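You operate a simulated robot arm through the tools that you are given. There is no shell and no other tool.

Carry out the task below with a simulated robot arm. There is one attempt and no reset: what you move stays moved.

JOB
Run bottle 26 into the end queue and set the sensor on it.
Fine: shut the end gate before the belt starts; stop the belt, then slide the purple queue sensor till its lamp lights. Set down upright: what you pick out.

Only the result counts: the job must be done as asked and must still hold three seconds after the hand-in. Knocking over, shifting, dropping, spilling or breaking anything else fails it.

ROBOT AND FRAMES
A 6-joint arm with a two-finger gripper, fixed in place. Base frame: the origin is on the floor under the middle of its stand, x ahead of it, y to its left, z up. Readings come in m, rad, newtons and seconds.
With the tool pointing down near the work surface it reaches from about 0.38 to 0.86 m from the base axis. Its first joint turns from -2.897 to 2.897 rad. Payload 2.45 kg.
Tool frame: the origin (TCP) lies between the finger pads and is the grasp point; the fingertips stand 0.02 m ahead of it; z points along the fingers, y is the line along which they close. The gripper opens to 0.14 m; its body begins 0.168 m behind the TCP.
Orientation is told as [roll, pitch, yaw] about the base's x, y, z axes, in that order, counted from this pose: with the fingers straight down and closing along the base's y, the tool's x points along the base's -x, its y along +y and its z along -z.

CONTROLS
- The arm moves only by the tool move_arm. Its argument "deltas" is one flat list of numbers, 7 for each row, row after row: the shift along the tool's x, y, z in units of 500 mm (1.0 is 500 mm), then the turn, a rotation vector about the tool's x, y, z in units of 60 degrees (1.0 is 60 degrees), then the closure in counts, from 0 (fully open) to 255 (shut). In form: [x, y, z, ax, ay, az, fingers, x, y, z, ax, ay, az, fingers, ...]. A call has 1 to 20 rows; each row is the pose to reach, as a shift and turn from the pose commanded when the call began, along the tool's axes at that moment. A call with a number of a shift or a turn outside -1 to 1 is refused whole. Rows are played at 5 a second. More than 0.05 m and 0.15 rad between two rows, or a gripper value outside its range, and nothing of the call is played. Where a pose cannot be reached the arm comes as near as it can. A force on the tool above 50 N (or 10 N above the force at the start of the call, whichever is more), or a blocked arm, ends the call early, and 0.2 s more pass. The fingers move at their own pace (about 0.045 m/s each) and stop on an object; they squeeze with about 24 N. The grip force told is the motor's: it shows also when the fingers shut on nothing. Time passes only in rows, and 0.2 s behind the last, so rows that repeat a pose let the fingers close. It gives the time, the measured TCP pose, the force on the tool (base axes), the opening and the grip force at its end, in the units of the frame above (readings bear some noise), with the torque about the TCP (base axes, N m) and any sound that the robot's microphone picked up, and new pictures: "show" is both (left out), scene, wrist or none.
- Cameras (640 x 400 px; columns grow to the right, rows downward): "scene" is fixed at [0.0504, -0.4973, 1.4477]; the picture's right is [-0.45, 0.89, 0.00], its down [0.73, 0.37, -0.58] and it looks along [-0.52, -0.26, -0.82] (base axes); focal length 214 px, centre (320, 200). "wrist" rides on the gripper at [0.078, 0.011, -0.209] in the tool frame; the picture's right is [-0.14, 0.99, 0.00], its down [-0.92, -0.13, -0.37] and it looks along [-0.37, -0.05, 0.93] (tool axes); focal length 280 px, centre (320, 200). There is no depth. A picture from a camera that has moved, and an enlarged one, comes with that camera's place and axes in the base frame and with its lens.
- move_column(by): moves the trunk up (or, below 0, down) by that many m; the arm rides with it, the base frame stays. It gives what a move gives, with no picture.
- zoom(camera, box): a new picture of the part [left, top, right, bottom] of that camera's present view, enlarged. No time passes.
- finish_job(): hands the job in; it is judged then, once.

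Nothing tells you positions but the pictures and the camera data. Unless the task says otherwise, let go and move clear before handing in.

The tools are called after "Emit:" by a JSON object that holds its "name" and its "arguments". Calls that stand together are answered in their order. move_arm: Moves the arm, as the interface text tells. Its arguments: {"type":"object","properties":{"deltas":{"type":"array"},"show":{"type":"string","enum":["both","scene","wrist","none"]}},"required":["deltas"]} The other tools are called the same way: move_column (by) moves the trunk up or down; zoom (camera, box) takes an enlarged picture of a part of a camera's view; finish_job () hands the job in.

At the start:

```text
t: 0.0
position: [0.432, -0.4808, 1.1827]
orientation: [0.002, -0.002, 0.001]
wrist_force: [-1.0, 0.3, 0.0]
torque: [0.01, 0.02, 0.0]
finger_gap: 0.1399
finger_force: 0.0
trunk travel left (down, up): [-0.125, 0.105]
```

scene: 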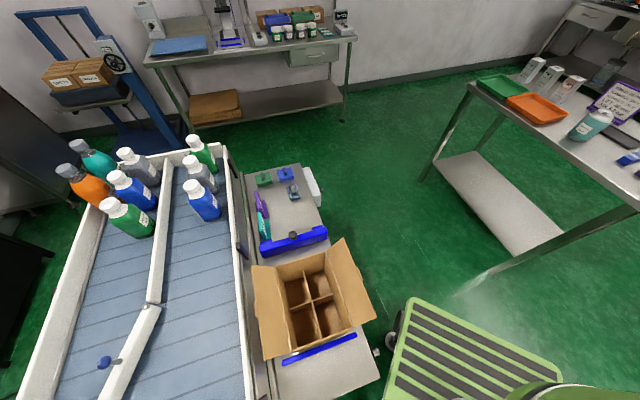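
wrist: 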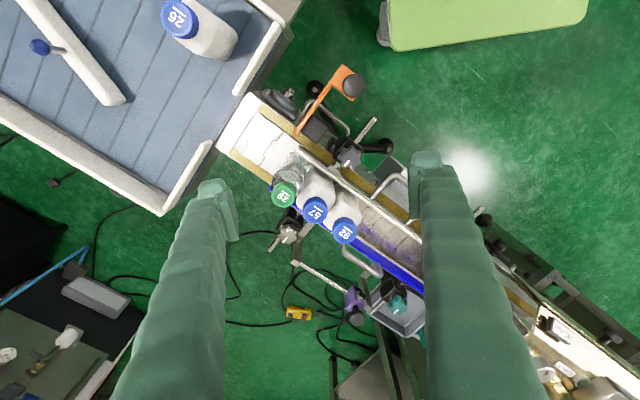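

I see a wide table with lanes and bottles in the scene view. The wrist view shows a conveyor with three bottles on it, and bottle 26 (blue cap) on the wide table. I'll enlarge both views before I move anything.

Emit:
{"name": "zoom", "arguments": {"camera": "wrist", "box": [200, 60, 520, 260]}}

Emit:
{"name": "zoom", "arguments": {"camera": "wrist", "box": [0, 0, 320, 200]}}

Emit:
{"name": "zoom", "arguments": {"camera": "wrist", "box": [240, 200, 640, 400]}}

Emit:
{"name": "zoom", "arguments": {"camera": "scene", "box": [20, 120, 400, 400]}}

```text
2.00 times, centred on (360, 160) of wrist
camera zoom: at [0.3542, -0.4696, 1.3921], right [0.14, 0.99, 0.0], down [0.92, -0.13, 0.37], along [0.37, -0.05, -0.93], focal length 561 px, centre (240, 280)
```

zoom: 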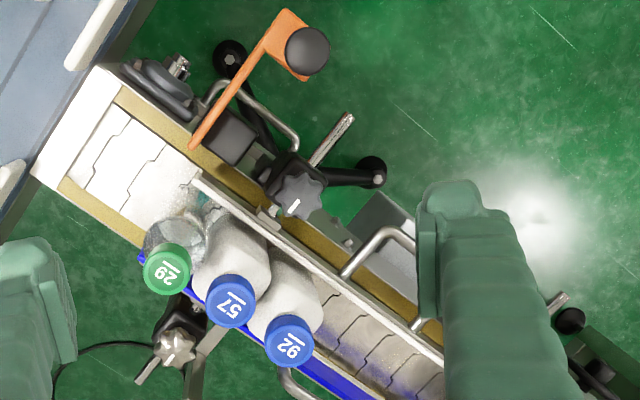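

```text
2.00 times, centred on (160, 100) of wrist
camera zoom: at [0.3542, -0.4696, 1.3921], right [0.14, 0.99, 0.0], down [0.92, -0.13, 0.37], along [0.37, -0.05, -0.93], focal length 561 px, centre (640, 400)
```

zoom: 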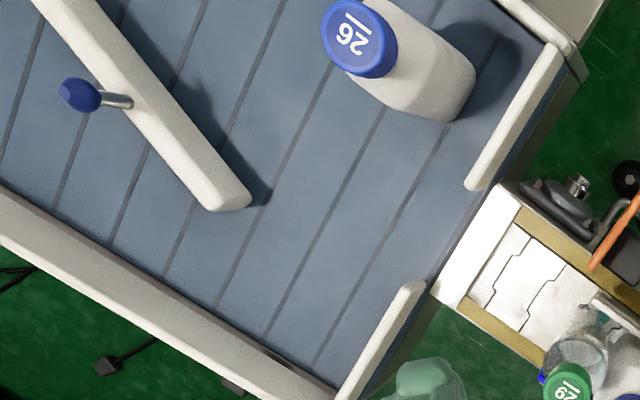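

```text
1.60 times, centred on (440, 300) of wrist
camera zoom: at [0.3542, -0.4696, 1.3921], right [0.14, 0.99, 0.0], down [0.92, -0.13, 0.37], along [0.37, -0.05, -0.93], focal length 449 px, centre (128, 40)
```

zoom: 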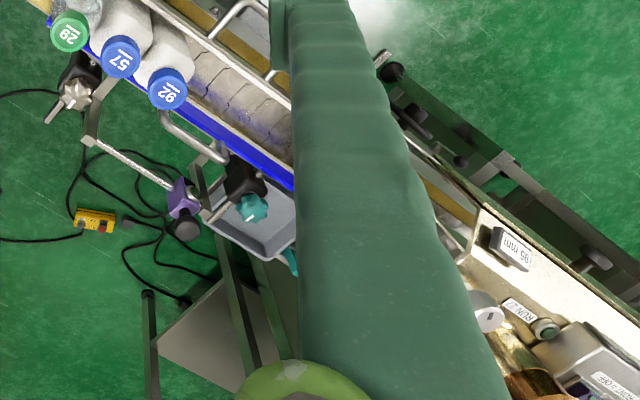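

```text
1.43 times, centred on (210, 260) of scene
camera zoom: at [0.0504, -0.4973, 1.4477], right [-0.45, 0.89, 0.0], down [0.73, 0.37, -0.58], along [-0.52, -0.26, -0.82], focal length 306 px, centre (477, 114)
```

zoom: 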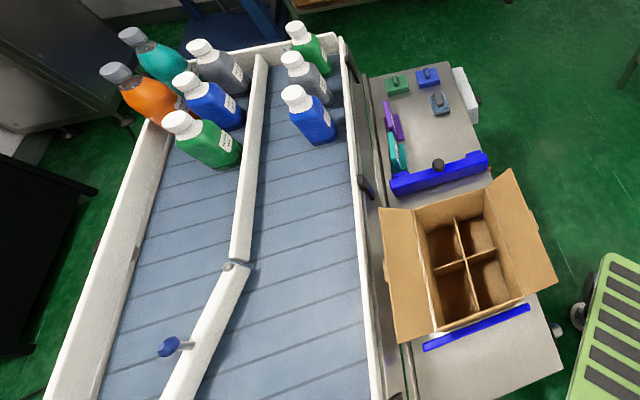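

The wide blue lane table lies at −y, and a narrow conveyor runs diagonally past the front with a purple sensor, an orange lever and a control panel. I'll raise the trunk for clearance and parallax, then look from other positions.

Emit:
{"name": "move_column", "arguments": {"by": 0.1}}

```text
t: 1.3
position: [0.433, -0.4797, 1.2822]
orientation: [0.0, 0.001, 0.001]
wrist_force: [0.7, -0.7, 0.3]
torque: [0.01, 0.02, -0.01]
finger_gap: 0.14
finger_force: 0.0
trunk travel left (down, up): [-0.225, 0.005]
```

Emit:
{"name": "zoom", "arguments": {"camera": "wrist", "box": [0, 0, 640, 400]}}

Emit:
{"name": "zoom", "arguments": {"camera": "scene", "box": [440, 40, 640, 200]}}

Emit:
{"name": "zoom", "arguments": {"camera": "scene", "box": [120, 0, 360, 130]}}

```text
1.00 times, centred on (320, 200) of wrist (not enlarged: the box is as wide or as high as the picture)
camera zoom: at [0.3543, -0.4697, 1.4918], right [0.14, 0.99, 0.0], down [0.92, -0.13, 0.37], along [0.36, -0.05, -0.93], focal length 280 px, centre (320, 200)
```

zoom: 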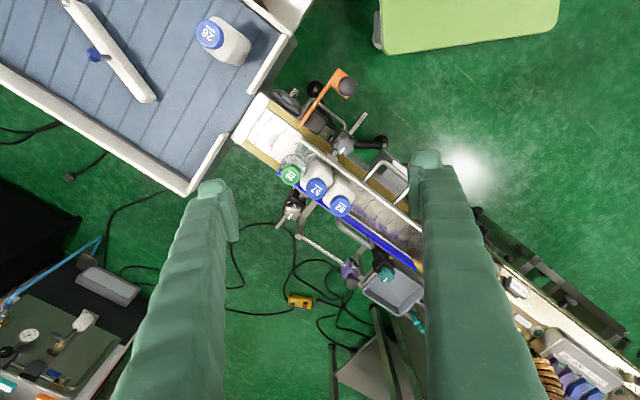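

```text
2.50 times, centred on (540, 120) of scene
camera zoom: at [0.0504, -0.4973, 1.4477], right [-0.45, 0.89, 0.0], down [0.73, 0.37, -0.58], along [-0.52, -0.26, -0.82], focal length 536 px, centre (-230, 400)
```

zoom: 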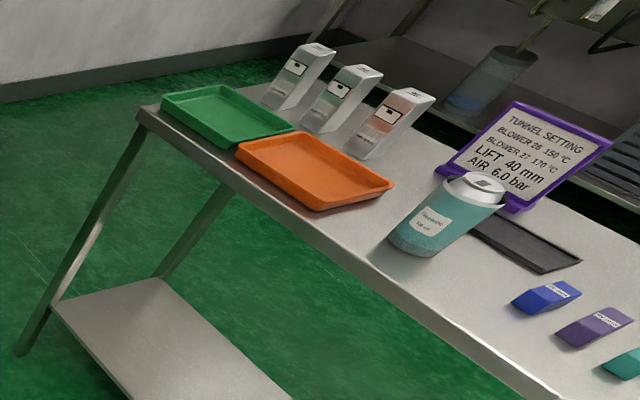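

```text
2.67 times, centred on (240, 65) of scene
camera zoom: at [0.0504, -0.4973, 1.4477], right [-0.45, 0.89, 0.0], down [0.73, 0.37, -0.58], along [-0.52, -0.26, -0.82], focal length 572 px, centre (533, 560)
```

zoom: 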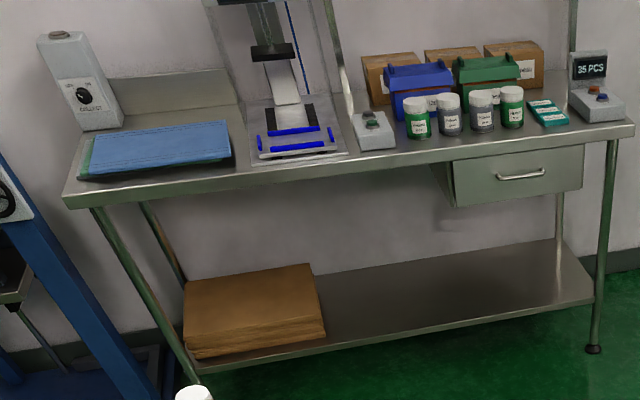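

Parallax puts bottle 26's cap near (0.26, −0.62, z≈1.02) on the wide table. Bottles 29, 57 and 92 stand in a row on the narrow diagonal conveyor, with caps at z≈0.94. Next I turn the gripper 45° to look straight down the narrow conveyor.

Emit:
{"name": "move_arm", "arguments": {"deltas": [-0.049, 0.0033, 0, 0, 0, -0.125, 0, -0.098, 0.0067, 0, 0, 0, -0.25, 0, -0.147, 0.01, 0, 0, 0, -0.375, 0, -0.196, 0.0133, 0, 0, 0, -0.5, 0, -0.245, 0.0167, 0, 0, 0, -0.625, 0, -0.294, 0.02, 0, 0, 0, -0.75, 0], "show": "both"}}

```text
t: 2.7
position: [0.5818, -0.4703, 1.2833]
orientation: [0.0, 0.001, 0.789]
wrist_force: [0.1, 0.0, 1.0]
torque: [0.03, 0.01, -0.01]
finger_gap: 0.14
finger_force: 0.0
trunk travel left (down, up): [-0.225, 0.005]
camera wrist: at [0.5177, -0.5187, 1.4926], right [-0.61, 0.8, 0.0], down [0.74, 0.56, 0.37], along [0.29, 0.22, -0.93], focal length 280 px, centre (320, 200)
```

scene: 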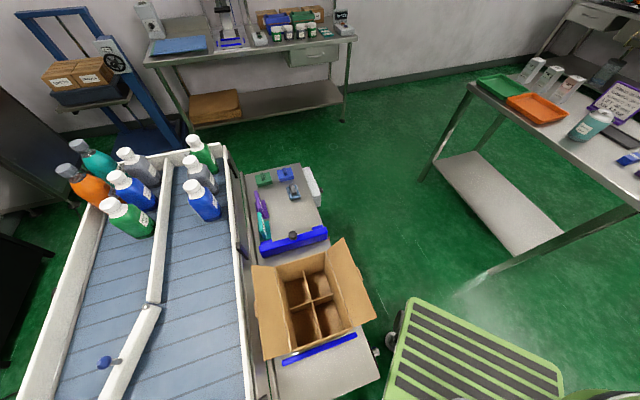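
wrist: 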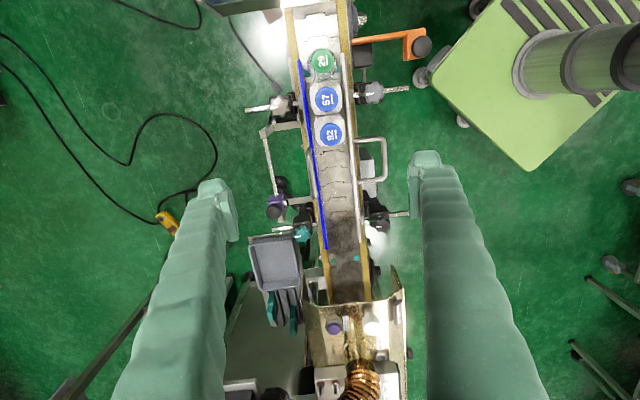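

Emit:
{"name": "zoom", "arguments": {"camera": "wrist", "box": [240, 0, 440, 125]}}

Emit:
{"name": "zoom", "arguments": {"camera": "wrist", "box": [230, 120, 430, 245]}}

Emit:
{"name": "zoom", "arguments": {"camera": "wrist", "box": [210, 230, 450, 400]}}

```text
3.20 times, centred on (340, 62) of wrist
camera zoom: at [0.5177, -0.5187, 1.4926], right [-0.61, 0.8, 0.0], down [0.74, 0.56, 0.37], along [0.29, 0.22, -0.93], focal length 897 px, centre (256, 640)
```

zoom: 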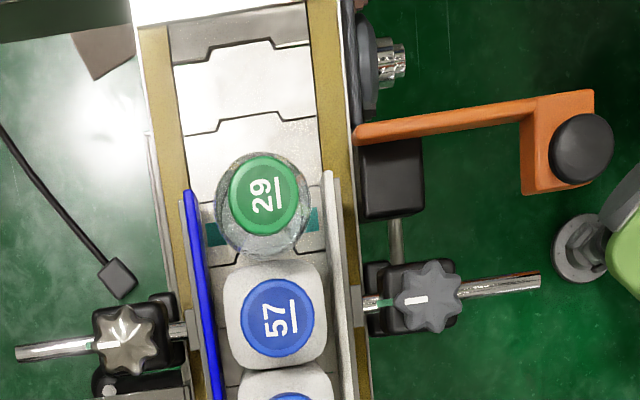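

```text
3.20 times, centred on (330, 182) of wrist
camera zoom: at [0.5177, -0.5187, 1.4926], right [-0.61, 0.8, 0.0], down [0.74, 0.56, 0.37], along [0.29, 0.22, -0.93], focal length 897 px, centre (288, 256)
```

zoom: 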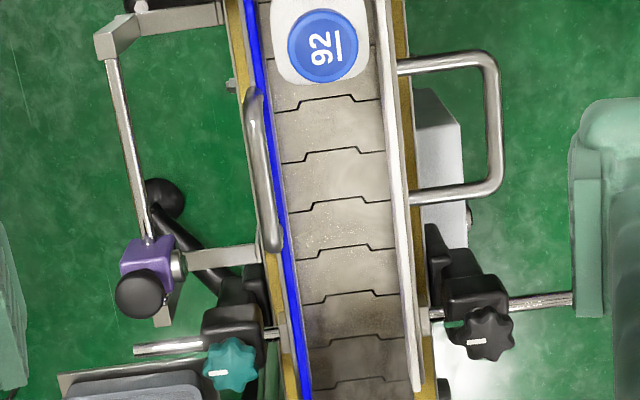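

```text
2.35 times, centred on (330, 315) of wrist
camera zoom: at [0.5177, -0.5187, 1.4926], right [-0.61, 0.8, 0.0], down [0.74, 0.56, 0.37], along [0.29, 0.22, -0.93], focal length 660 px, centre (296, -71)
```

zoom: 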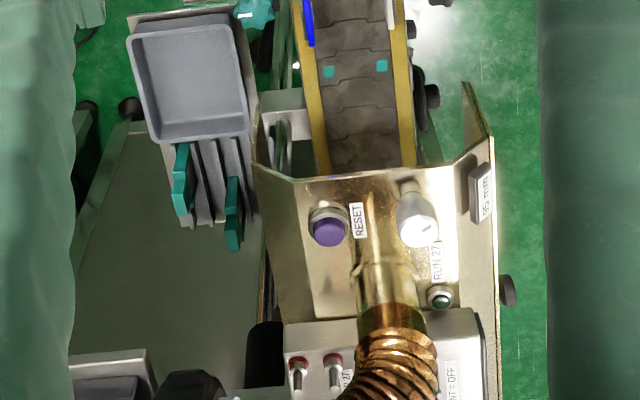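

The narrow belt runs from a brass tunnel end, which has a RESET button and a RUN 27 lamp, to the wide table. The orange lever near the table looks like the end gate, and the purple slider on a rod is the sensor. 26 and 92 could be confused upside down, so I'll read the cap numbers and their underlines closely.

Emit:
{"name": "zoom", "arguments": {"camera": "wrist", "box": [300, 40, 350, 72]}}

Emit:
{"name": "zoom", "arguments": {"camera": "wrist", "box": [305, 80, 355, 112]}}

Emit:
{"name": "zoom", "arguments": {"camera": "wrist", "box": [305, 115, 355, 147]}}

Emit:
{"name": "zoom", "arguments": {"camera": "scene", "box": [60, 125, 230, 245]}}

```text
12.50 times, centred on (325, 56) of wrist
camera zoom: at [0.5177, -0.5187, 1.4926], right [-0.61, 0.8, 0.0], down [0.74, 0.56, 0.37], along [0.29, 0.22, -0.93], focal length 3505 px, centre (258, 2000)
```

zoom: 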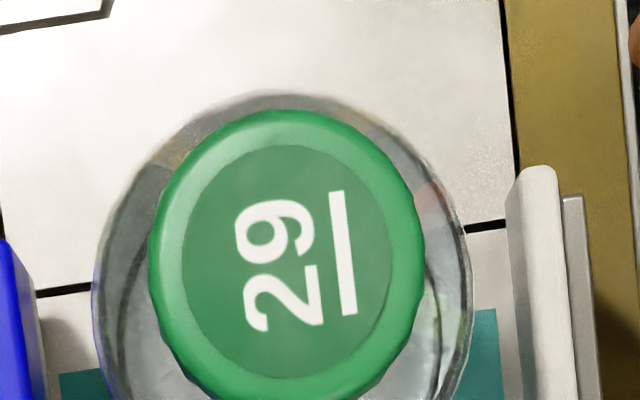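

```text
12.50 times, centred on (330, 96) of wrist
camera zoom: at [0.5177, -0.5187, 1.4926], right [-0.61, 0.8, 0.0], down [0.74, 0.56, 0.37], along [0.29, 0.22, -0.93], focal length 3505 px, centre (195, 1500)
```

zoom: 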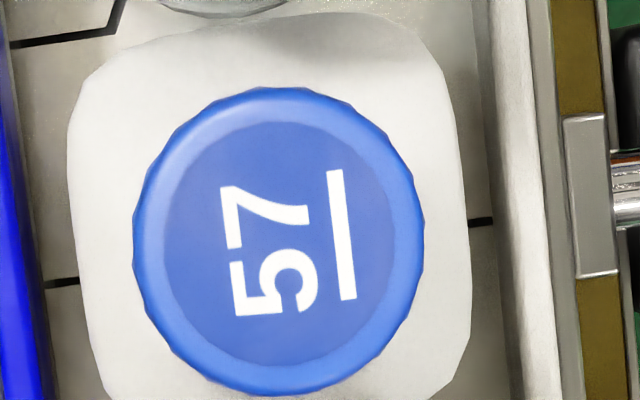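

```text
12.50 times, centred on (330, 131) of wrist
camera zoom: at [0.5177, -0.5187, 1.4926], right [-0.61, 0.8, 0.0], down [0.74, 0.56, 0.37], along [0.29, 0.22, -0.93], focal length 3505 px, centre (195, 1062)
```

zoom: 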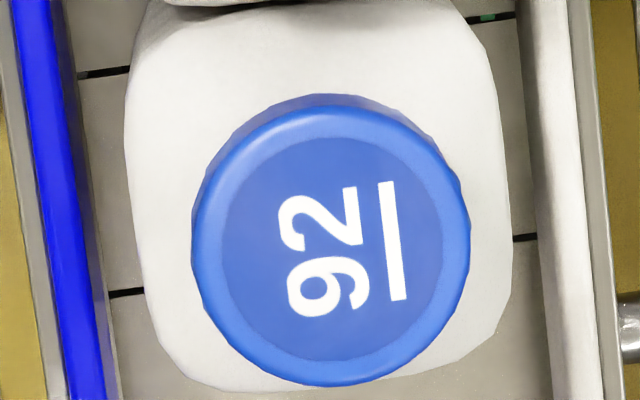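

```text
3.33 times, centred on (145, 185) of scene
camera zoom: at [0.0504, -0.4973, 1.4477], right [-0.45, 0.89, 0.0], down [0.73, 0.37, -0.58], along [-0.52, -0.26, -0.82], focal length 715 px, centre (903, 250)
```

zoom: 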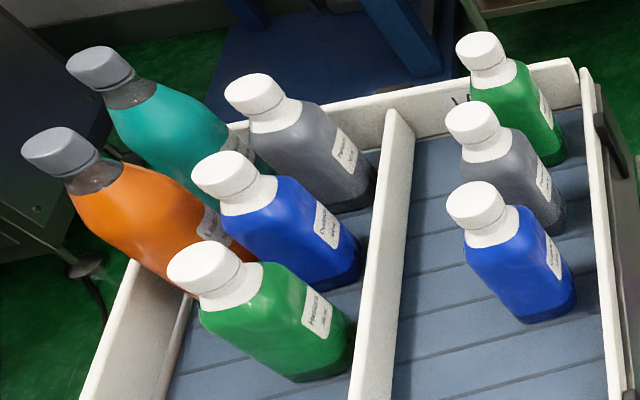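

The caps on the belt read 29, 57 and 92 with the underlines at the bottom. Now I tilt the gripper to look farther along the belt at the panel and switches.

Emit:
{"name": "move_arm", "arguments": {"deltas": [0, 0, 0, 0, -0.11, 0, 0, 0, 0, 0, 0, -0.22, 0, 0, 0, 0, 0, 0, -0.33, 0, 0, 0, 0, 0, 0, -0.44, 0, 0], "show": "wrist"}}

```text
t: 3.7
position: [0.5811, -0.4712, 1.2827]
orientation: [0.0, -0.463, 0.786]
wrist_force: [-0.2, 0.2, 0.4]
torque: [0.02, -0.03, 0.01]
finger_gap: 0.1402
finger_force: 0.1
trunk travel left (down, up): [-0.225, 0.005]
camera wrist: at [0.4562, -0.5789, 1.4353], right [-0.61, 0.79, 0.06], down [0.56, 0.38, 0.74], along [0.56, 0.49, -0.67], focal length 280 px, centre (320, 200)
```

wrist: 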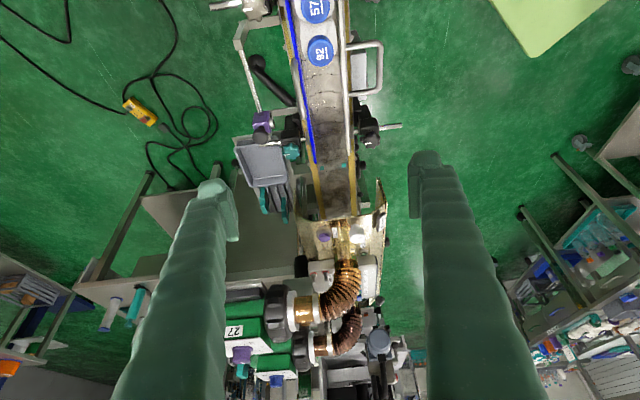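

Emit:
{"name": "zoom", "arguments": {"camera": "wrist", "box": [220, 200, 420, 325]}}

Emit:
{"name": "zoom", "arguments": {"camera": "wrist", "box": [210, 280, 420, 400]}}

Emit:
{"name": "zoom", "arguments": {"camera": "wrist", "box": [200, 60, 420, 200]}}

Emit:
{"name": "zoom", "arguments": {"camera": "wrist", "box": [60, 60, 260, 185]}}

```text
3.20 times, centred on (320, 262) of wrist
camera zoom: at [0.4562, -0.5789, 1.4353], right [-0.61, 0.79, 0.06], down [0.56, 0.38, 0.74], along [0.56, 0.49, -0.67], focal length 897 px, centre (320, 0)
```

zoom: 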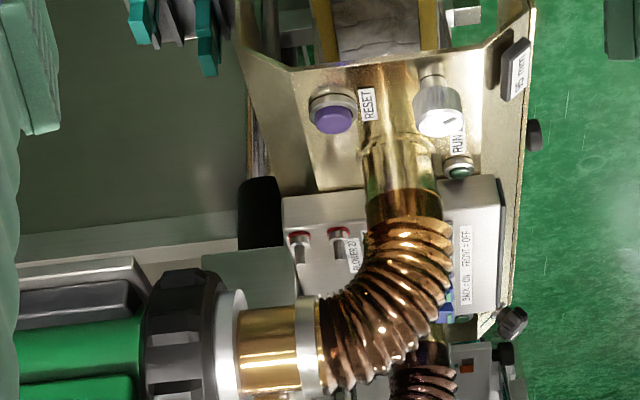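

```text
3.05 times, centred on (315, 340) of wrist
camera zoom: at [0.4562, -0.5789, 1.4353], right [-0.61, 0.79, 0.06], down [0.56, 0.38, 0.74], along [0.56, 0.49, -0.67], focal length 854 px, centre (335, -227)
```

zoom: 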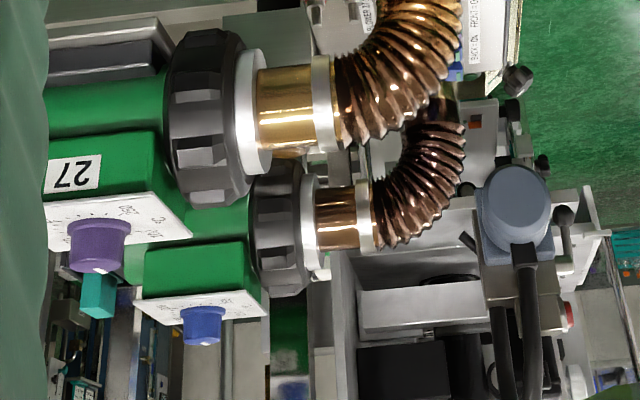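

```text
2.86 times, centred on (310, 130) of wrist
camera zoom: at [0.4562, -0.5789, 1.4353], right [-0.61, 0.79, 0.06], down [0.56, 0.38, 0.74], along [0.56, 0.49, -0.67], focal length 801 px, centre (349, 400)
```

zoom: 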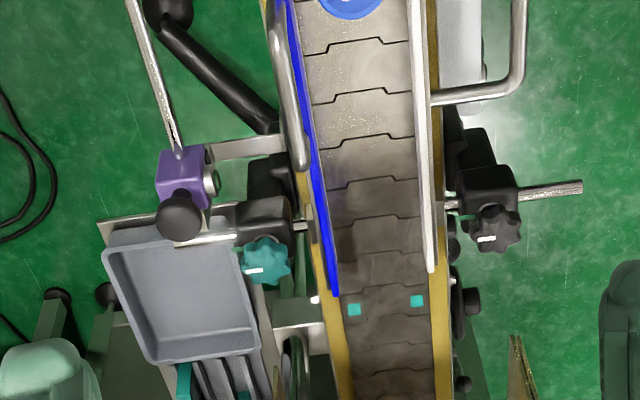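

```text
3.20 times, centred on (160, 122) of wrist
camera zoom: at [0.4562, -0.5789, 1.4353], right [-0.61, 0.79, 0.06], down [0.56, 0.38, 0.74], along [0.56, 0.49, -0.67], focal length 897 px, centre (832, 448)
```

zoom: 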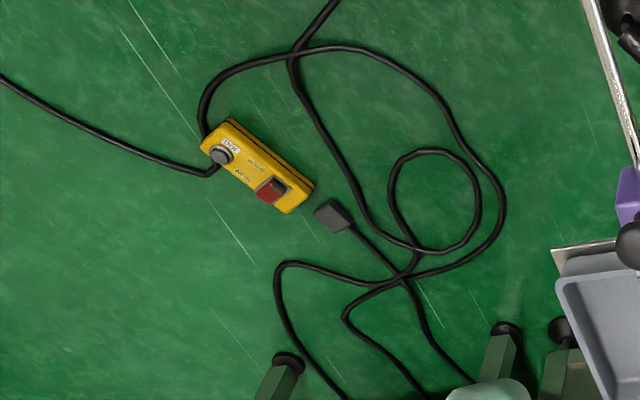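

The far end is a shrink tunnel with blowers, and the red toggles there seem to belong to the blowers. I still need to find the belt's start/stop control, so I'll go round to the robot's side of the conveyor and look at it from there.

Emit:
{"name": "zoom", "arguments": {"camera": "wrist", "box": [110, 85, 170, 135]}}

Emit:
{"name": "move_arm", "arguments": {"deltas": [0, 0, 0, 0, 0.11, 0, 0, 0, 0, 0, 0, 0.22, 0, 0, 0, 0, 0, 0, 0.33, 0, 0, 0, 0, 0, 0, 0.44, 0, 0], "show": "none"}}

Emit:
{"name": "move_arm", "arguments": {"deltas": [0.0165, 0.059, 0, 0, 0, 0.125, 0, 0.033, 0.118, 0, 0, 0, 0.25, 0, 0.0495, 0.177, 0, 0, 0, 0.375, 0, 0.066, 0.236, 0, 0, 0, 0.5, 0, 0.0825, 0.295, 0, 0, 0, 0.625, 0, 0.099, 0.354, 0, 0, 0, 0.75, 0], "show": "none"}}

Emit:
{"name": "move_arm", "arguments": {"deltas": [0, 0, 0, 0, 0, 0.125, 0, 0, 0, 0, 0, 0, 0.25, 0, 0, 0, 0, 0, 0, 0.375, 0, 0, 0, 0, 0, 0, 0.5, 0, 0, 0, 0, 0, 0, 0.625, 0, 0, 0, 0, 0, 0, 0.75, 0], "show": "wrist"}}

```text
8.00 times, centred on (140, 110) of wrist
camera zoom: at [0.4562, -0.5789, 1.4353], right [-0.61, 0.79, 0.06], down [0.56, 0.38, 0.74], along [0.56, 0.49, -0.67], focal length 2243 px, centre (1760, 920)
```

zoom: 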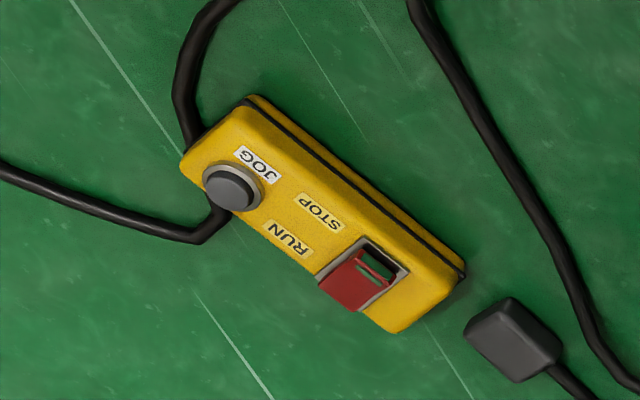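

```text
t: 4.7
position: [0.5812, -0.4694, 1.2828]
orientation: [0.0, 0.002, 0.785]
wrist_force: [0.0, 0.2, 0.3]
torque: [-0.02, 0.0, -0.03]
finger_gap: 0.1398
finger_force: 0.1
trunk travel left (down, up): [-0.225, 0.005]
```

```text
t: 6.1
position: [0.4191, -0.3786, 1.2824]
orientation: [0.001, 0.001, -0.001]
wrist_force: [0.5, -0.3, 0.0]
torque: [-0.04, -0.05, 0.0]
finger_gap: 0.1395
finger_force: 0.0
trunk travel left (down, up): [-0.225, 0.005]
```

```text
t: 7.5
position: [0.4194, -0.3805, 1.2836]
orientation: [0.0, 0.0, -0.787]
wrist_force: [-0.9, 0.5, -0.4]
torque: [-0.04, -0.03, -0.02]
finger_gap: 0.14
finger_force: 0.1
trunk travel left (down, up): [-0.225, 0.005]
camera wrist: at [0.3717, -0.3173, 1.4925], right [0.8, 0.6, 0.0], down [0.56, -0.74, 0.37], along [0.22, -0.29, -0.93], focal length 280 px, centre (320, 200)
```

wrist: 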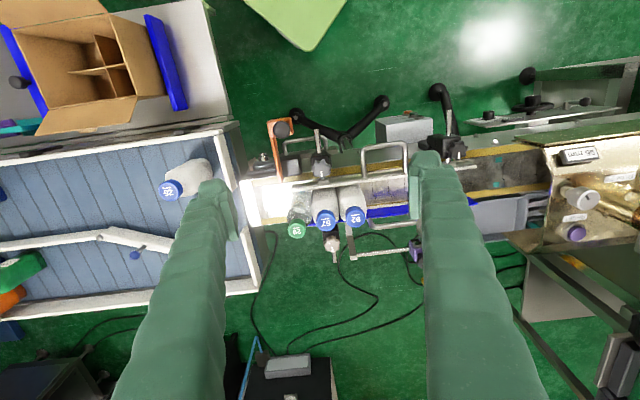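

The yellow JOG/RUN/STOP pendant is on the floor, out of reach. From here I can see the robot's side of the conveyor, so I'll enlarge it.

Emit:
{"name": "zoom", "arguments": {"camera": "wrist", "box": [230, 80, 430, 205]}}

Emit:
{"name": "zoom", "arguments": {"camera": "wrist", "box": [420, 60, 640, 200]}}

Emit:
{"name": "zoom", "arguments": {"camera": "wrist", "box": [480, 120, 640, 260]}}

Emit:
{"name": "zoom", "arguments": {"camera": "wrist", "box": [140, 140, 240, 220]}}

Emit:
{"name": "zoom", "arguments": {"camera": "wrist", "box": [230, 170, 430, 295]}}

```text
3.20 times, centred on (330, 142) of wrist
camera zoom: at [0.3717, -0.3173, 1.4925], right [0.8, 0.6, 0.0], down [0.56, -0.74, 0.37], along [0.22, -0.29, -0.93], focal length 897 px, centre (288, 384)
```

zoom: 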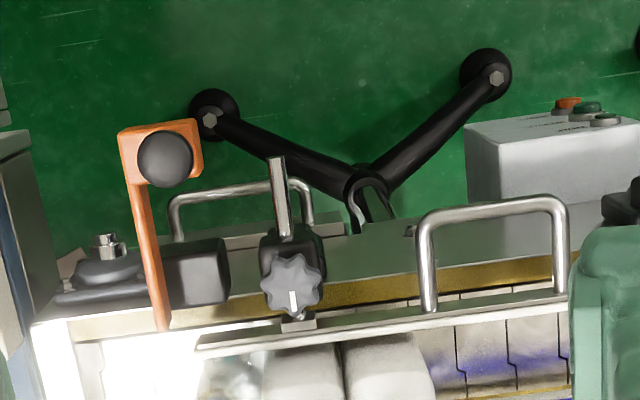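

```text
2.86 times, centred on (530, 130) of wrist
camera zoom: at [0.3717, -0.3173, 1.4925], right [0.8, 0.6, 0.0], down [0.56, -0.74, 0.37], along [0.22, -0.29, -0.93], focal length 801 px, centre (-280, 400)
```

zoom: 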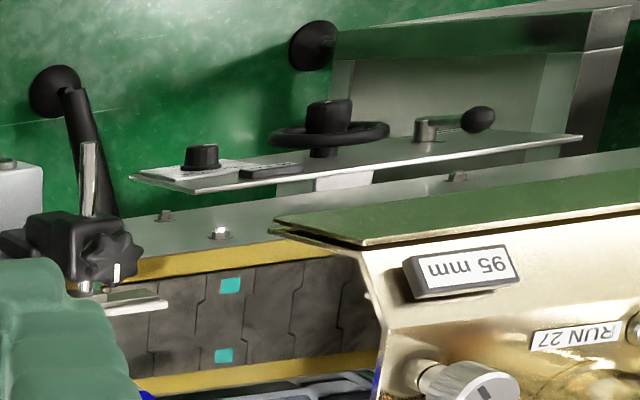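

```text
2.86 times, centred on (560, 190) of wrist
camera zoom: at [0.3717, -0.3173, 1.4925], right [0.8, 0.6, 0.0], down [0.56, -0.74, 0.37], along [0.22, -0.29, -0.93], focal length 801 px, centre (-366, 229)
```

zoom: 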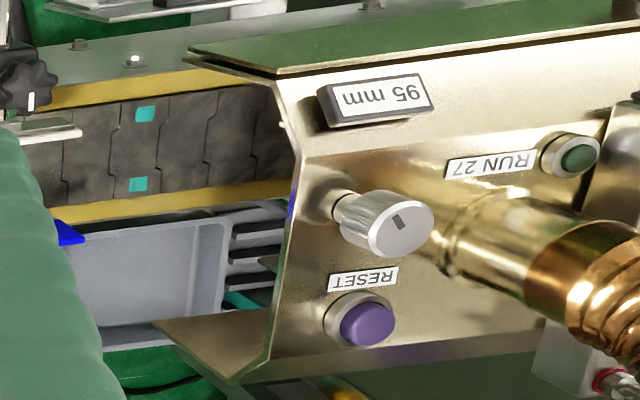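

```text
5.00 times, centred on (190, 180) of wrist
camera zoom: at [0.3717, -0.3173, 1.4925], right [0.8, 0.6, 0.0], down [0.56, -0.74, 0.37], along [0.22, -0.29, -0.93], focal length 1402 px, centre (970, 300)
```

zoom: 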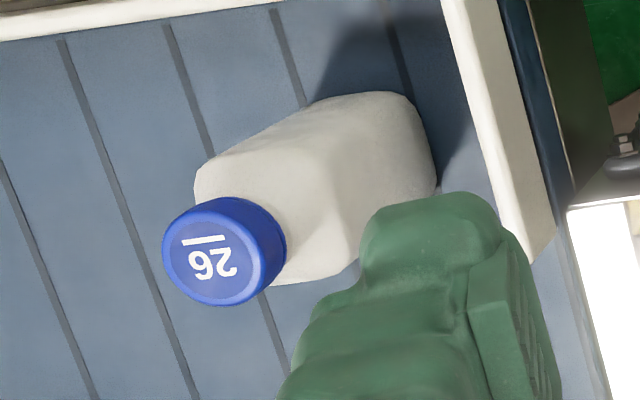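

```text
3.20 times, centred on (330, 232) of wrist
camera zoom: at [0.3717, -0.3173, 1.4925], right [0.8, 0.6, 0.0], down [0.56, -0.74, 0.37], along [0.22, -0.29, -0.93], focal length 897 px, centre (288, 96)
```

zoom: 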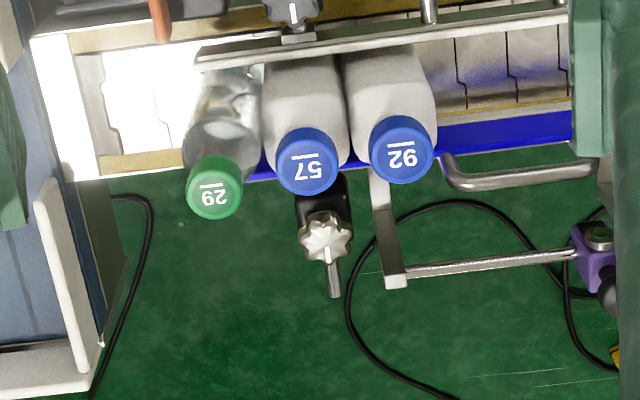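

I've found a grey control box on the robot's side with orange, green and grey buttons, and the orange gate bar with its black knob. I'll zoom closer on the cap and on the button labels.

Emit:
{"name": "zoom", "arguments": {"camera": "wrist", "box": [160, 175, 190, 205]}}

Emit:
{"name": "zoom", "arguments": {"camera": "wrist", "box": [370, 100, 450, 150]}}

Emit:
{"name": "zoom", "arguments": {"camera": "wrist", "box": [340, 205, 365, 225]}}

Emit:
{"name": "zoom", "arguments": {"camera": "wrist", "box": [235, 110, 315, 190]}}

Emit:
{"name": "zoom", "arguments": {"camera": "wrist", "box": [460, 90, 580, 140]}}

```text
13.33 times, centred on (175, 190) of wrist
camera zoom: at [0.3717, -0.3173, 1.4925], right [0.8, 0.6, 0.0], down [0.56, -0.74, 0.37], along [0.22, -0.29, -0.93], focal length 3738 px, centre (2253, 333)
```

zoom: 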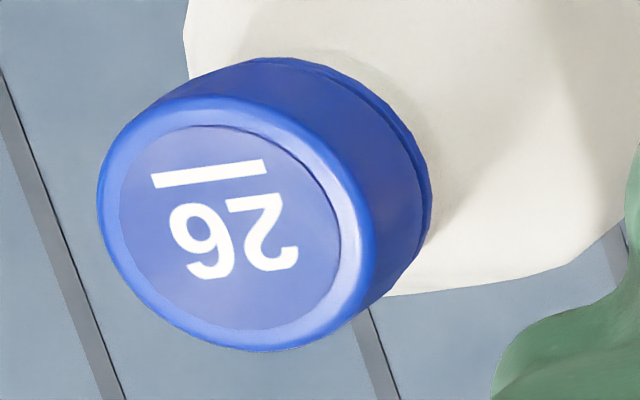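

```text
8.00 times, centred on (410, 125) of wrist
camera zoom: at [0.3717, -0.3173, 1.4925], right [0.8, 0.6, 0.0], down [0.56, -0.74, 0.37], along [0.22, -0.29, -0.93], focal length 2243 px, centre (-400, 800)
```

zoom: 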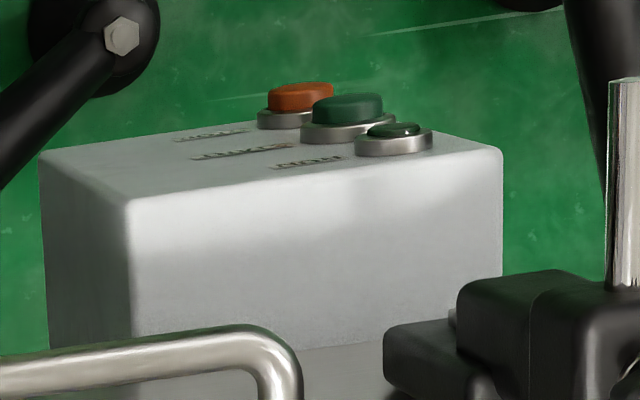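

```text
16.00 times, centred on (352, 215) of wrist
camera zoom: at [0.3717, -0.3173, 1.4925], right [0.8, 0.6, 0.0], down [0.56, -0.74, 0.37], along [0.22, -0.29, -0.93], focal length 4486 px, centre (-200, -40)
```

zoom: 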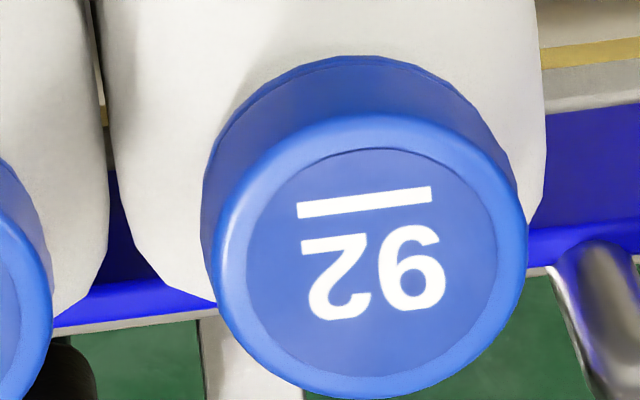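

```text
5.00 times, centred on (275, 150) of wrist
camera zoom: at [0.3717, -0.3173, 1.4925], right [0.8, 0.6, 0.0], down [0.56, -0.74, 0.37], along [0.22, -0.29, -0.93], focal length 1402 px, centre (545, 450)
```

zoom: 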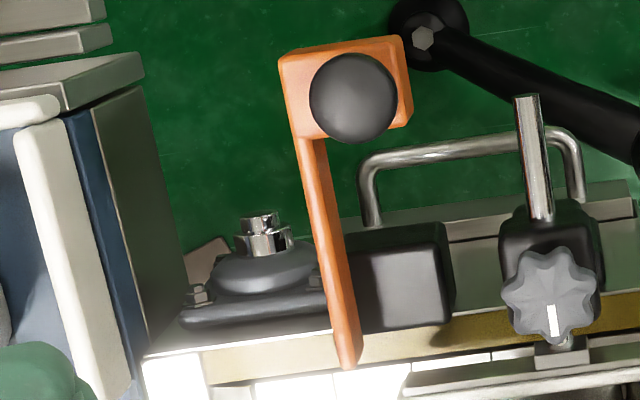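

```text
5.33 times, centred on (520, 115) of wrist
camera zoom: at [0.3717, -0.3173, 1.4925], right [0.8, 0.6, 0.0], down [0.56, -0.74, 0.37], along [0.22, -0.29, -0.93], focal length 1495 px, centre (-747, 653)
```

zoom: 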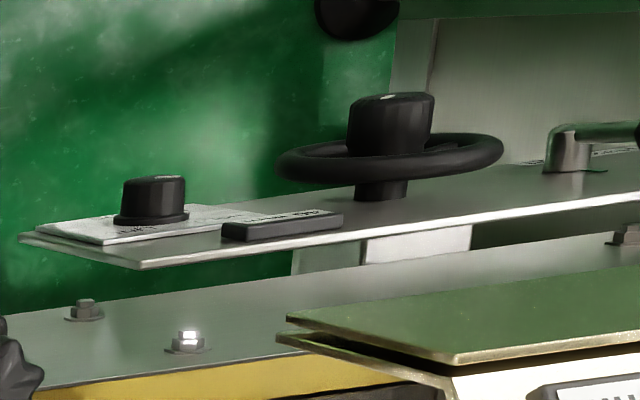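

The cap markings confirm that 26 is the bottle on the wide table and 92 is a lookalike on the belt. From triangulation I have:
- belt surface at z≈0.861, centre line x−y≈1.024
- caps: 29 at (0.483, −0.539), 57 at (0.524, −0.501), 92 at (0.564, −0.460)
- bottle 26 near (0.259, −0.618)

Next I move over bottle 26 and the gate for a closer look.

Emit:
{"name": "move_arm", "arguments": {"deltas": [0.0225, -0.082, 0, 0, 0, 0, 0, 0.045, -0.164, 0, 0, 0, 0, 0, 0.0675, -0.246, 0, 0, 0, 0, 0, 0.09, -0.328, 0, 0, 0, 0, 0, 0.1125, -0.41, 0, 0, 0, 0, 0, 0.135, -0.48, 0, 0, 0, 0, 0], "show": "wrist"}}

```text
t: 8.9
position: [0.2016, -0.5043, 1.2837]
orientation: [0.0, 0.001, -0.786]
wrist_force: [-0.1, 0.2, 0.0]
torque: [0.02, -0.01, 0.01]
finger_gap: 0.1401
finger_force: 0.0
trunk travel left (down, up): [-0.225, 0.005]
camera wrist: at [0.1527, -0.4411, 1.4927], right [0.8, 0.6, 0.0], down [0.56, -0.74, 0.37], along [0.22, -0.29, -0.93], focal length 280 px, centre (320, 200)
```

wrist: 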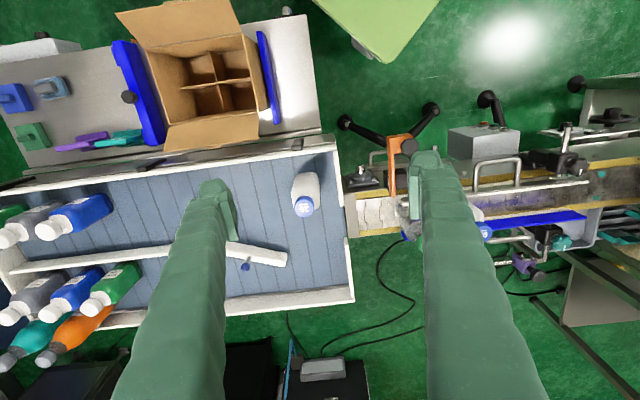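

Emit:
{"name": "zoom", "arguments": {"camera": "wrist", "box": [250, 130, 370, 230]}}

Emit:
{"name": "zoom", "arguments": {"camera": "wrist", "box": [330, 90, 530, 215]}}

Emit:
{"name": "zoom", "arguments": {"camera": "wrist", "box": [440, 110, 540, 170]}}

Emit:
{"name": "zoom", "arguments": {"camera": "wrist", "box": [460, 180, 640, 300]}}

```text
4.00 times, centred on (310, 180) of wrist
camera zoom: at [0.1527, -0.4411, 1.4927], right [0.8, 0.6, 0.0], down [0.56, -0.74, 0.37], along [0.22, -0.29, -0.93], focal length 1122 px, centre (360, 280)
```

zoom: 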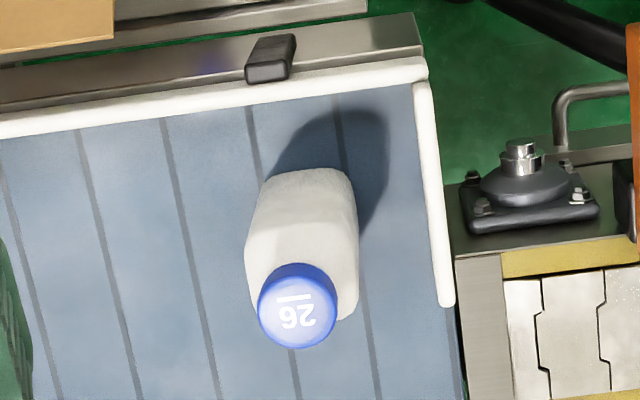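

```text
3.20 times, centred on (430, 152) of wrist
camera zoom: at [0.1527, -0.4411, 1.4927], right [0.8, 0.6, 0.0], down [0.56, -0.74, 0.37], along [0.22, -0.29, -0.93], focal length 897 px, centre (-32, 352)
```

zoom: 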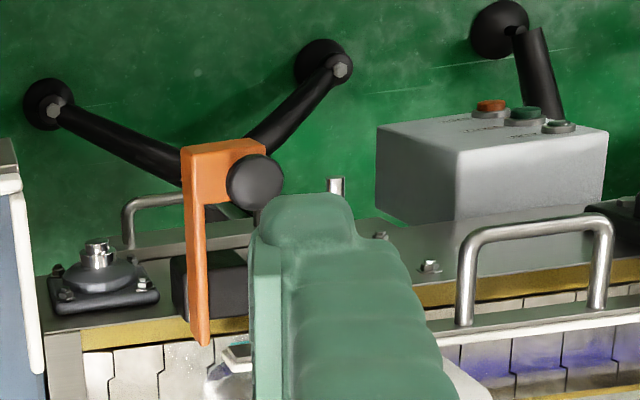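

```text
6.40 times, centred on (490, 140) of wrist
camera zoom: at [0.1527, -0.4411, 1.4927], right [0.8, 0.6, 0.0], down [0.56, -0.74, 0.37], along [0.22, -0.29, -0.93], focal length 1794 px, centre (-768, 584)
```

zoom: 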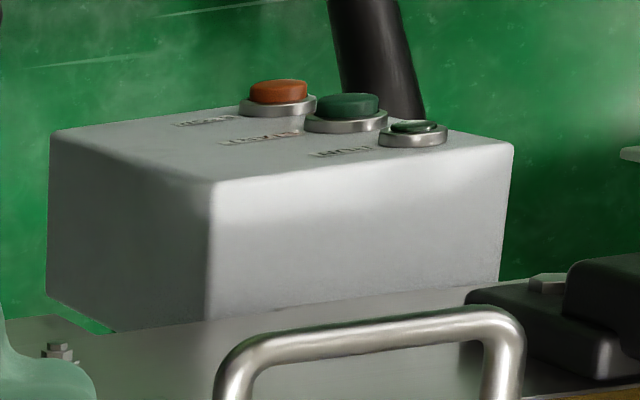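

```text
3.33 times, centred on (550, 240) of wrist
camera zoom: at [0.1527, -0.4411, 1.4927], right [0.8, 0.6, 0.0], down [0.56, -0.74, 0.37], along [0.22, -0.29, -0.93], focal length 935 px, centre (-447, 67)
```

zoom: 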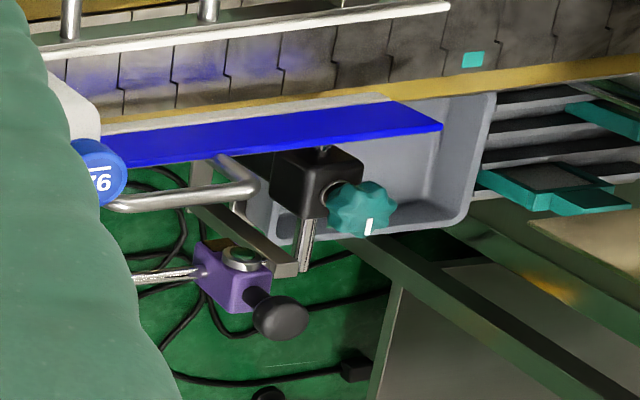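

The control box buttons face the robot in a vertical column: lamp z≈0.67, green z≈0.62, orange z≈0.56, near (0.636, −0.206). The gate knob is near (0.356, −0.42, 0.947). I'll get an oblique view of the gate and box to see how the gate moves and to read the labels.

Emit:
{"name": "move_arm", "arguments": {"deltas": [0, 0.035, 0.0425, 0, -0.0875, -0.034, 0, 0, 0.07, 0.085, 0, -0.175, -0.068, 0, 0, 0.105, 0.1275, 0, -0.2625, -0.101, 0, 0, 0.14, 0.17, 0, -0.35, -0.135, 0, 0, 0.175, 0.2125, 0, -0.4375, -0.169, 0, 0, 0.21, 0.255, 0, -0.525, -0.203, 0, 0, 0.245, 0.2975, 0, -0.6125, -0.236, 0, 0, 0.279, 0.34, 0, -0.7, -0.27, 0], "show": "wrist"}}

```text
t: 10.7
position: [0.3002, -0.421, 1.1687]
orientation: [-0.091, -0.703, -0.459]
wrist_force: [0.2, 0.0, 0.3]
torque: [0.02, 0.0, -0.02]
finger_gap: 0.1401
finger_force: 0.1
out of reach, approached as far as the arm can: row 7, 8
trunk travel left (down, up): [-0.225, 0.005]
camera wrist: at [0.1385, -0.3081, 1.2779], right [0.58, 0.81, 0.02], down [0.37, -0.29, 0.88], along [0.72, -0.51, -0.47], focal length 280 px, centre (320, 200)
```

wrist: 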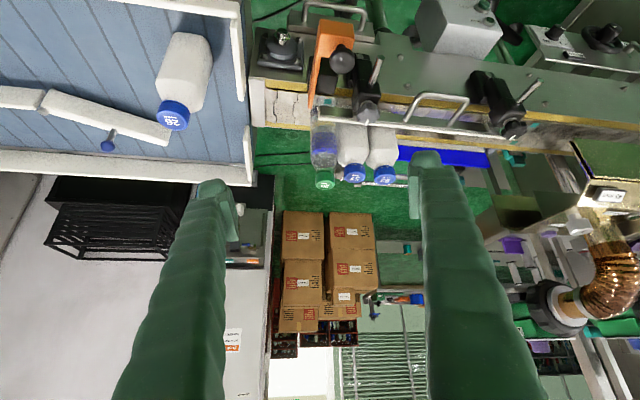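

Emit:
{"name": "zoom", "arguments": {"camera": "wrist", "box": [235, 0, 435, 125]}}

Emit:
{"name": "zoom", "arguments": {"camera": "wrist", "box": [400, 0, 640, 150]}}

Emit:
{"name": "zoom", "arguments": {"camera": "wrist", "box": [290, 80, 450, 200]}}

Emit:
{"name": "zoom", "arguments": {"camera": "wrist", "box": [120, 0, 280, 190]}}

```text
3.20 times, centred on (335, 62) of wrist
camera zoom: at [0.1385, -0.3081, 1.2779], right [0.58, 0.81, 0.02], down [0.37, -0.29, 0.88], along [0.72, -0.51, -0.47], focal length 897 px, centre (272, 640)
```

zoom: 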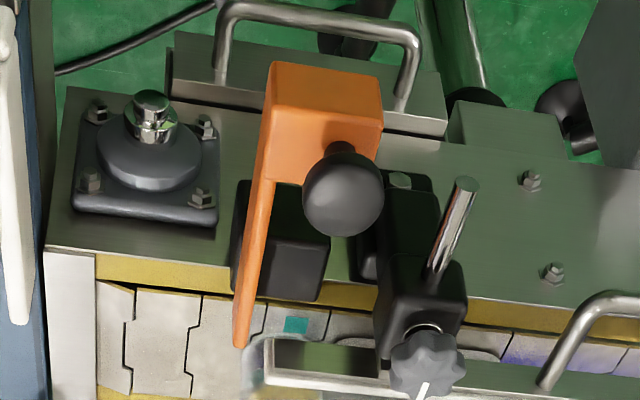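

```text
2.67 times, centred on (520, 75) of wrist
camera zoom: at [0.1385, -0.3081, 1.2779], right [0.58, 0.81, 0.02], down [0.37, -0.29, 0.88], along [0.72, -0.51, -0.47], focal length 748 px, centre (-213, 533)
```

zoom: 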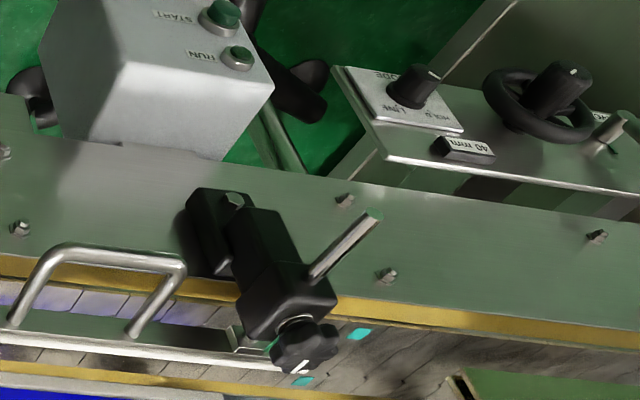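

```text
3.33 times, centred on (370, 140) of wrist
camera zoom: at [0.1385, -0.3081, 1.2779], right [0.58, 0.81, 0.02], down [0.37, -0.29, 0.88], along [0.72, -0.51, -0.47], focal length 935 px, centre (153, 400)
```

zoom: 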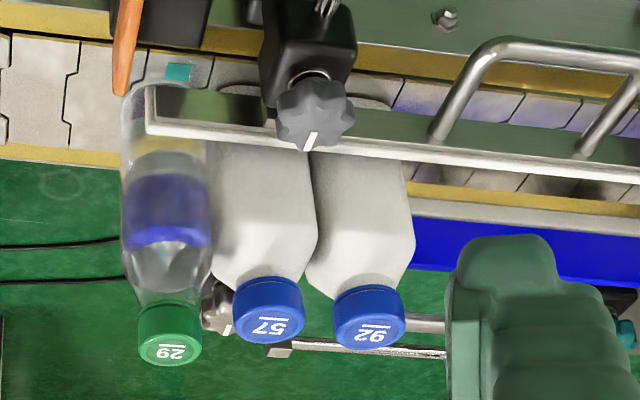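

```text
2.11 times, centred on (200, 95) of wrist
camera zoom: at [0.1385, -0.3081, 1.2779], right [0.58, 0.81, 0.02], down [0.37, -0.29, 0.88], along [0.72, -0.51, -0.47], focal length 590 px, centre (573, 421)
```

zoom: 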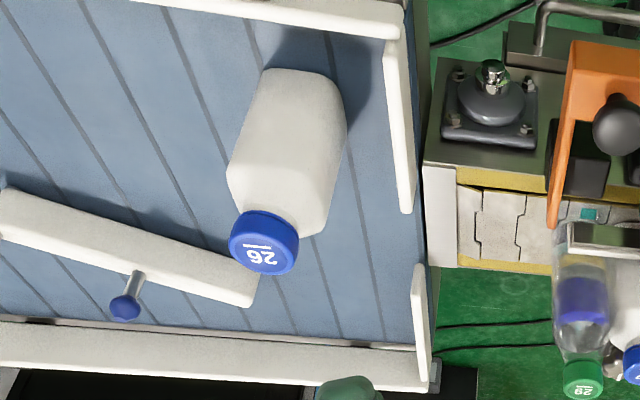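

The labels read START (green) and RUN (lamp), and the orange button below should be STOP. The gate is an orange blade sliding past a black guide block, with a ball knob on top, so it should close by pushing the knob toward the belt. I return to vertical with the fingers closed so I can push it.

Emit:
{"name": "move_arm", "arguments": {"deltas": [0, 0, 0, 0, 0.0875, 0.034, 255, 0, 0, 0, 0, 0.175, 0.068, 255, 0, 0, 0, 0, 0.2625, 0.101, 255, 0, 0, 0, 0, 0.35, 0.135, 255, 0, 0, 0, 0, 0.4375, 0.169, 255, 0, 0, 0, 0, 0.525, 0.203, 255, 0, 0, 0, 0, 0.6125, 0.236, 255, 0, 0, 0, 0, 0.7, 0.27, 255], "show": "wrist"}}

```text
t: 12.5
position: [0.2985, -0.4182, 1.1709]
orientation: [0.001, 0.002, -0.786]
wrist_force: [0.4, -0.1, -0.4]
torque: [0.03, -0.01, 0.01]
finger_gap: 0.0
finger_force: 16.1
trunk travel left (down, up): [-0.225, 0.005]
camera wrist: at [0.2507, -0.3554, 1.3811], right [0.8, 0.6, 0.0], down [0.56, -0.74, 0.37], along [0.22, -0.29, -0.93], focal length 280 px, centre (320, 200)
```

wrist: 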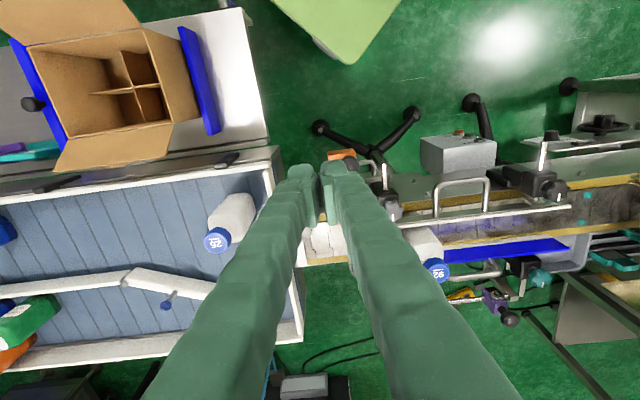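

The fingers are closed and vertical. I place them behind the gate knob, on the robot's side, at the ball's height (z≈0.955).

Emit:
{"name": "move_arm", "arguments": {"deltas": [0.0463, 0.0787, 0, 0, 0, 0, 255, 0.0463, 0.0787, 0.086, 0, 0, 0, 255, 0.0463, 0.0787, 0.172, 0, 0, 0, 255, 0.0463, 0.0787, 0.258, 0, 0, 0, 255, 0.0463, 0.0787, 0.344, 0, 0, 0, 255, 0.0463, 0.0787, 0.4318, 0, 0, 0, 255], "show": "wrist"}}

```text
t: 13.9
position: [0.3143, -0.373, 0.9547]
orientation: [-0.001, 0.001, -0.784]
wrist_force: [0.2, 0.5, -0.6]
torque: [0.0, 0.05, -0.01]
finger_gap: 0.0
finger_force: 24.5
trunk travel left (down, up): [-0.225, 0.005]
camera wrist: at [0.2653, -0.3103, 1.1641], right [0.8, 0.6, 0.0], down [0.56, -0.74, 0.37], along [0.22, -0.29, -0.93], focal length 280 px, centre (320, 200)
```

wrist: 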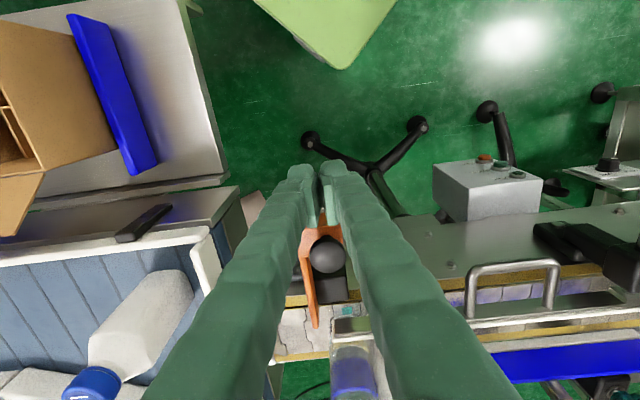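

Emit:
{"name": "zoom", "arguments": {"camera": "wrist", "box": [260, 150, 400, 360]}}

Emit:
{"name": "zoom", "arguments": {"camera": "wrist", "box": [420, 140, 580, 240]}}

```text
1.90 times, centred on (330, 255) of wrist
camera zoom: at [0.2653, -0.3103, 1.1641], right [0.8, 0.6, 0.0], down [0.56, -0.74, 0.37], along [0.22, -0.29, -0.93], focal length 534 px, centre (301, 95)
```

zoom: 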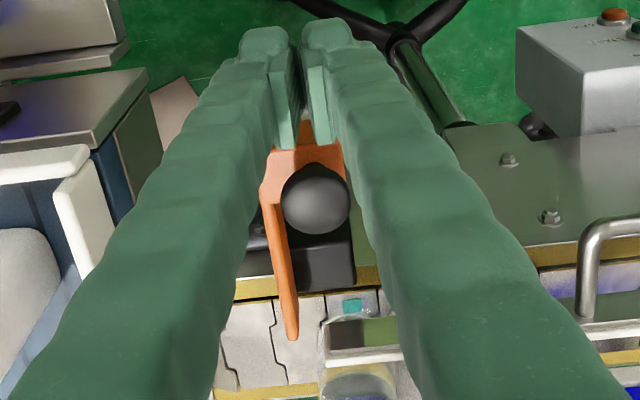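

```text
4.00 times, centred on (500, 190) of wrist
camera zoom: at [0.2653, -0.3103, 1.1641], right [0.8, 0.6, 0.0], down [0.56, -0.74, 0.37], along [0.22, -0.29, -0.93], focal length 1122 px, centre (-400, 240)
```

zoom: 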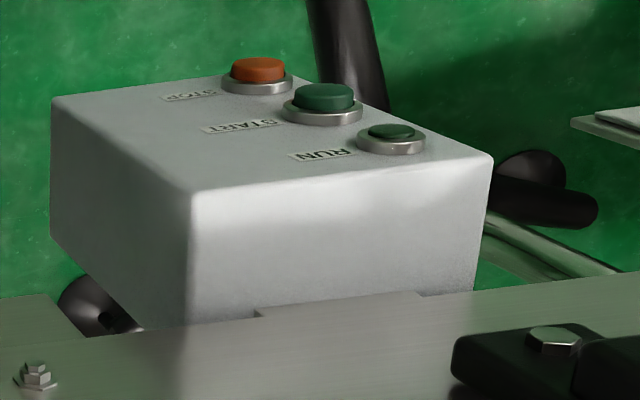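

The labels are confirmed: orange is STOP, green is START, and the lamp is RUN. The ball is centred in front of the fingers, so I push gently toward the belt along −tool x.

Emit:
{"name": "move_arm", "arguments": {"deltas": [-0.02, 0, 0, 0, 0, 0, 255, -0.04, 0, 0, 0, 0, 0, 255, -0.06, 0, 0, 0, 0, 0, 255, -0.08, 0, 0, 0, 0, 0, 255, -0.1, 0, 0, 0, 0, 0, 255, -0.12, 0, 0, 0, 0, 0, 255], "show": "wrist"}}

```text
t: 15.3
position: [0.3534, -0.4159, 0.9557]
orientation: [-0.001, 0.001, -0.786]
wrist_force: [-0.7, 1.0, -0.5]
torque: [0.0, 0.0, -0.03]
finger_gap: 0.0001
finger_force: 28.6
trunk travel left (down, up): [-0.225, 0.005]
camera wrist: at [0.305, -0.3529, 1.1654], right [0.8, 0.6, 0.0], down [0.56, -0.74, 0.37], along [0.22, -0.29, -0.93], focal length 280 px, centre (320, 200)
```

wrist: 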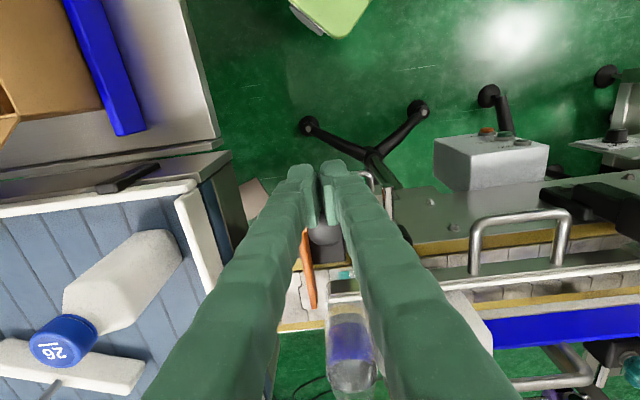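

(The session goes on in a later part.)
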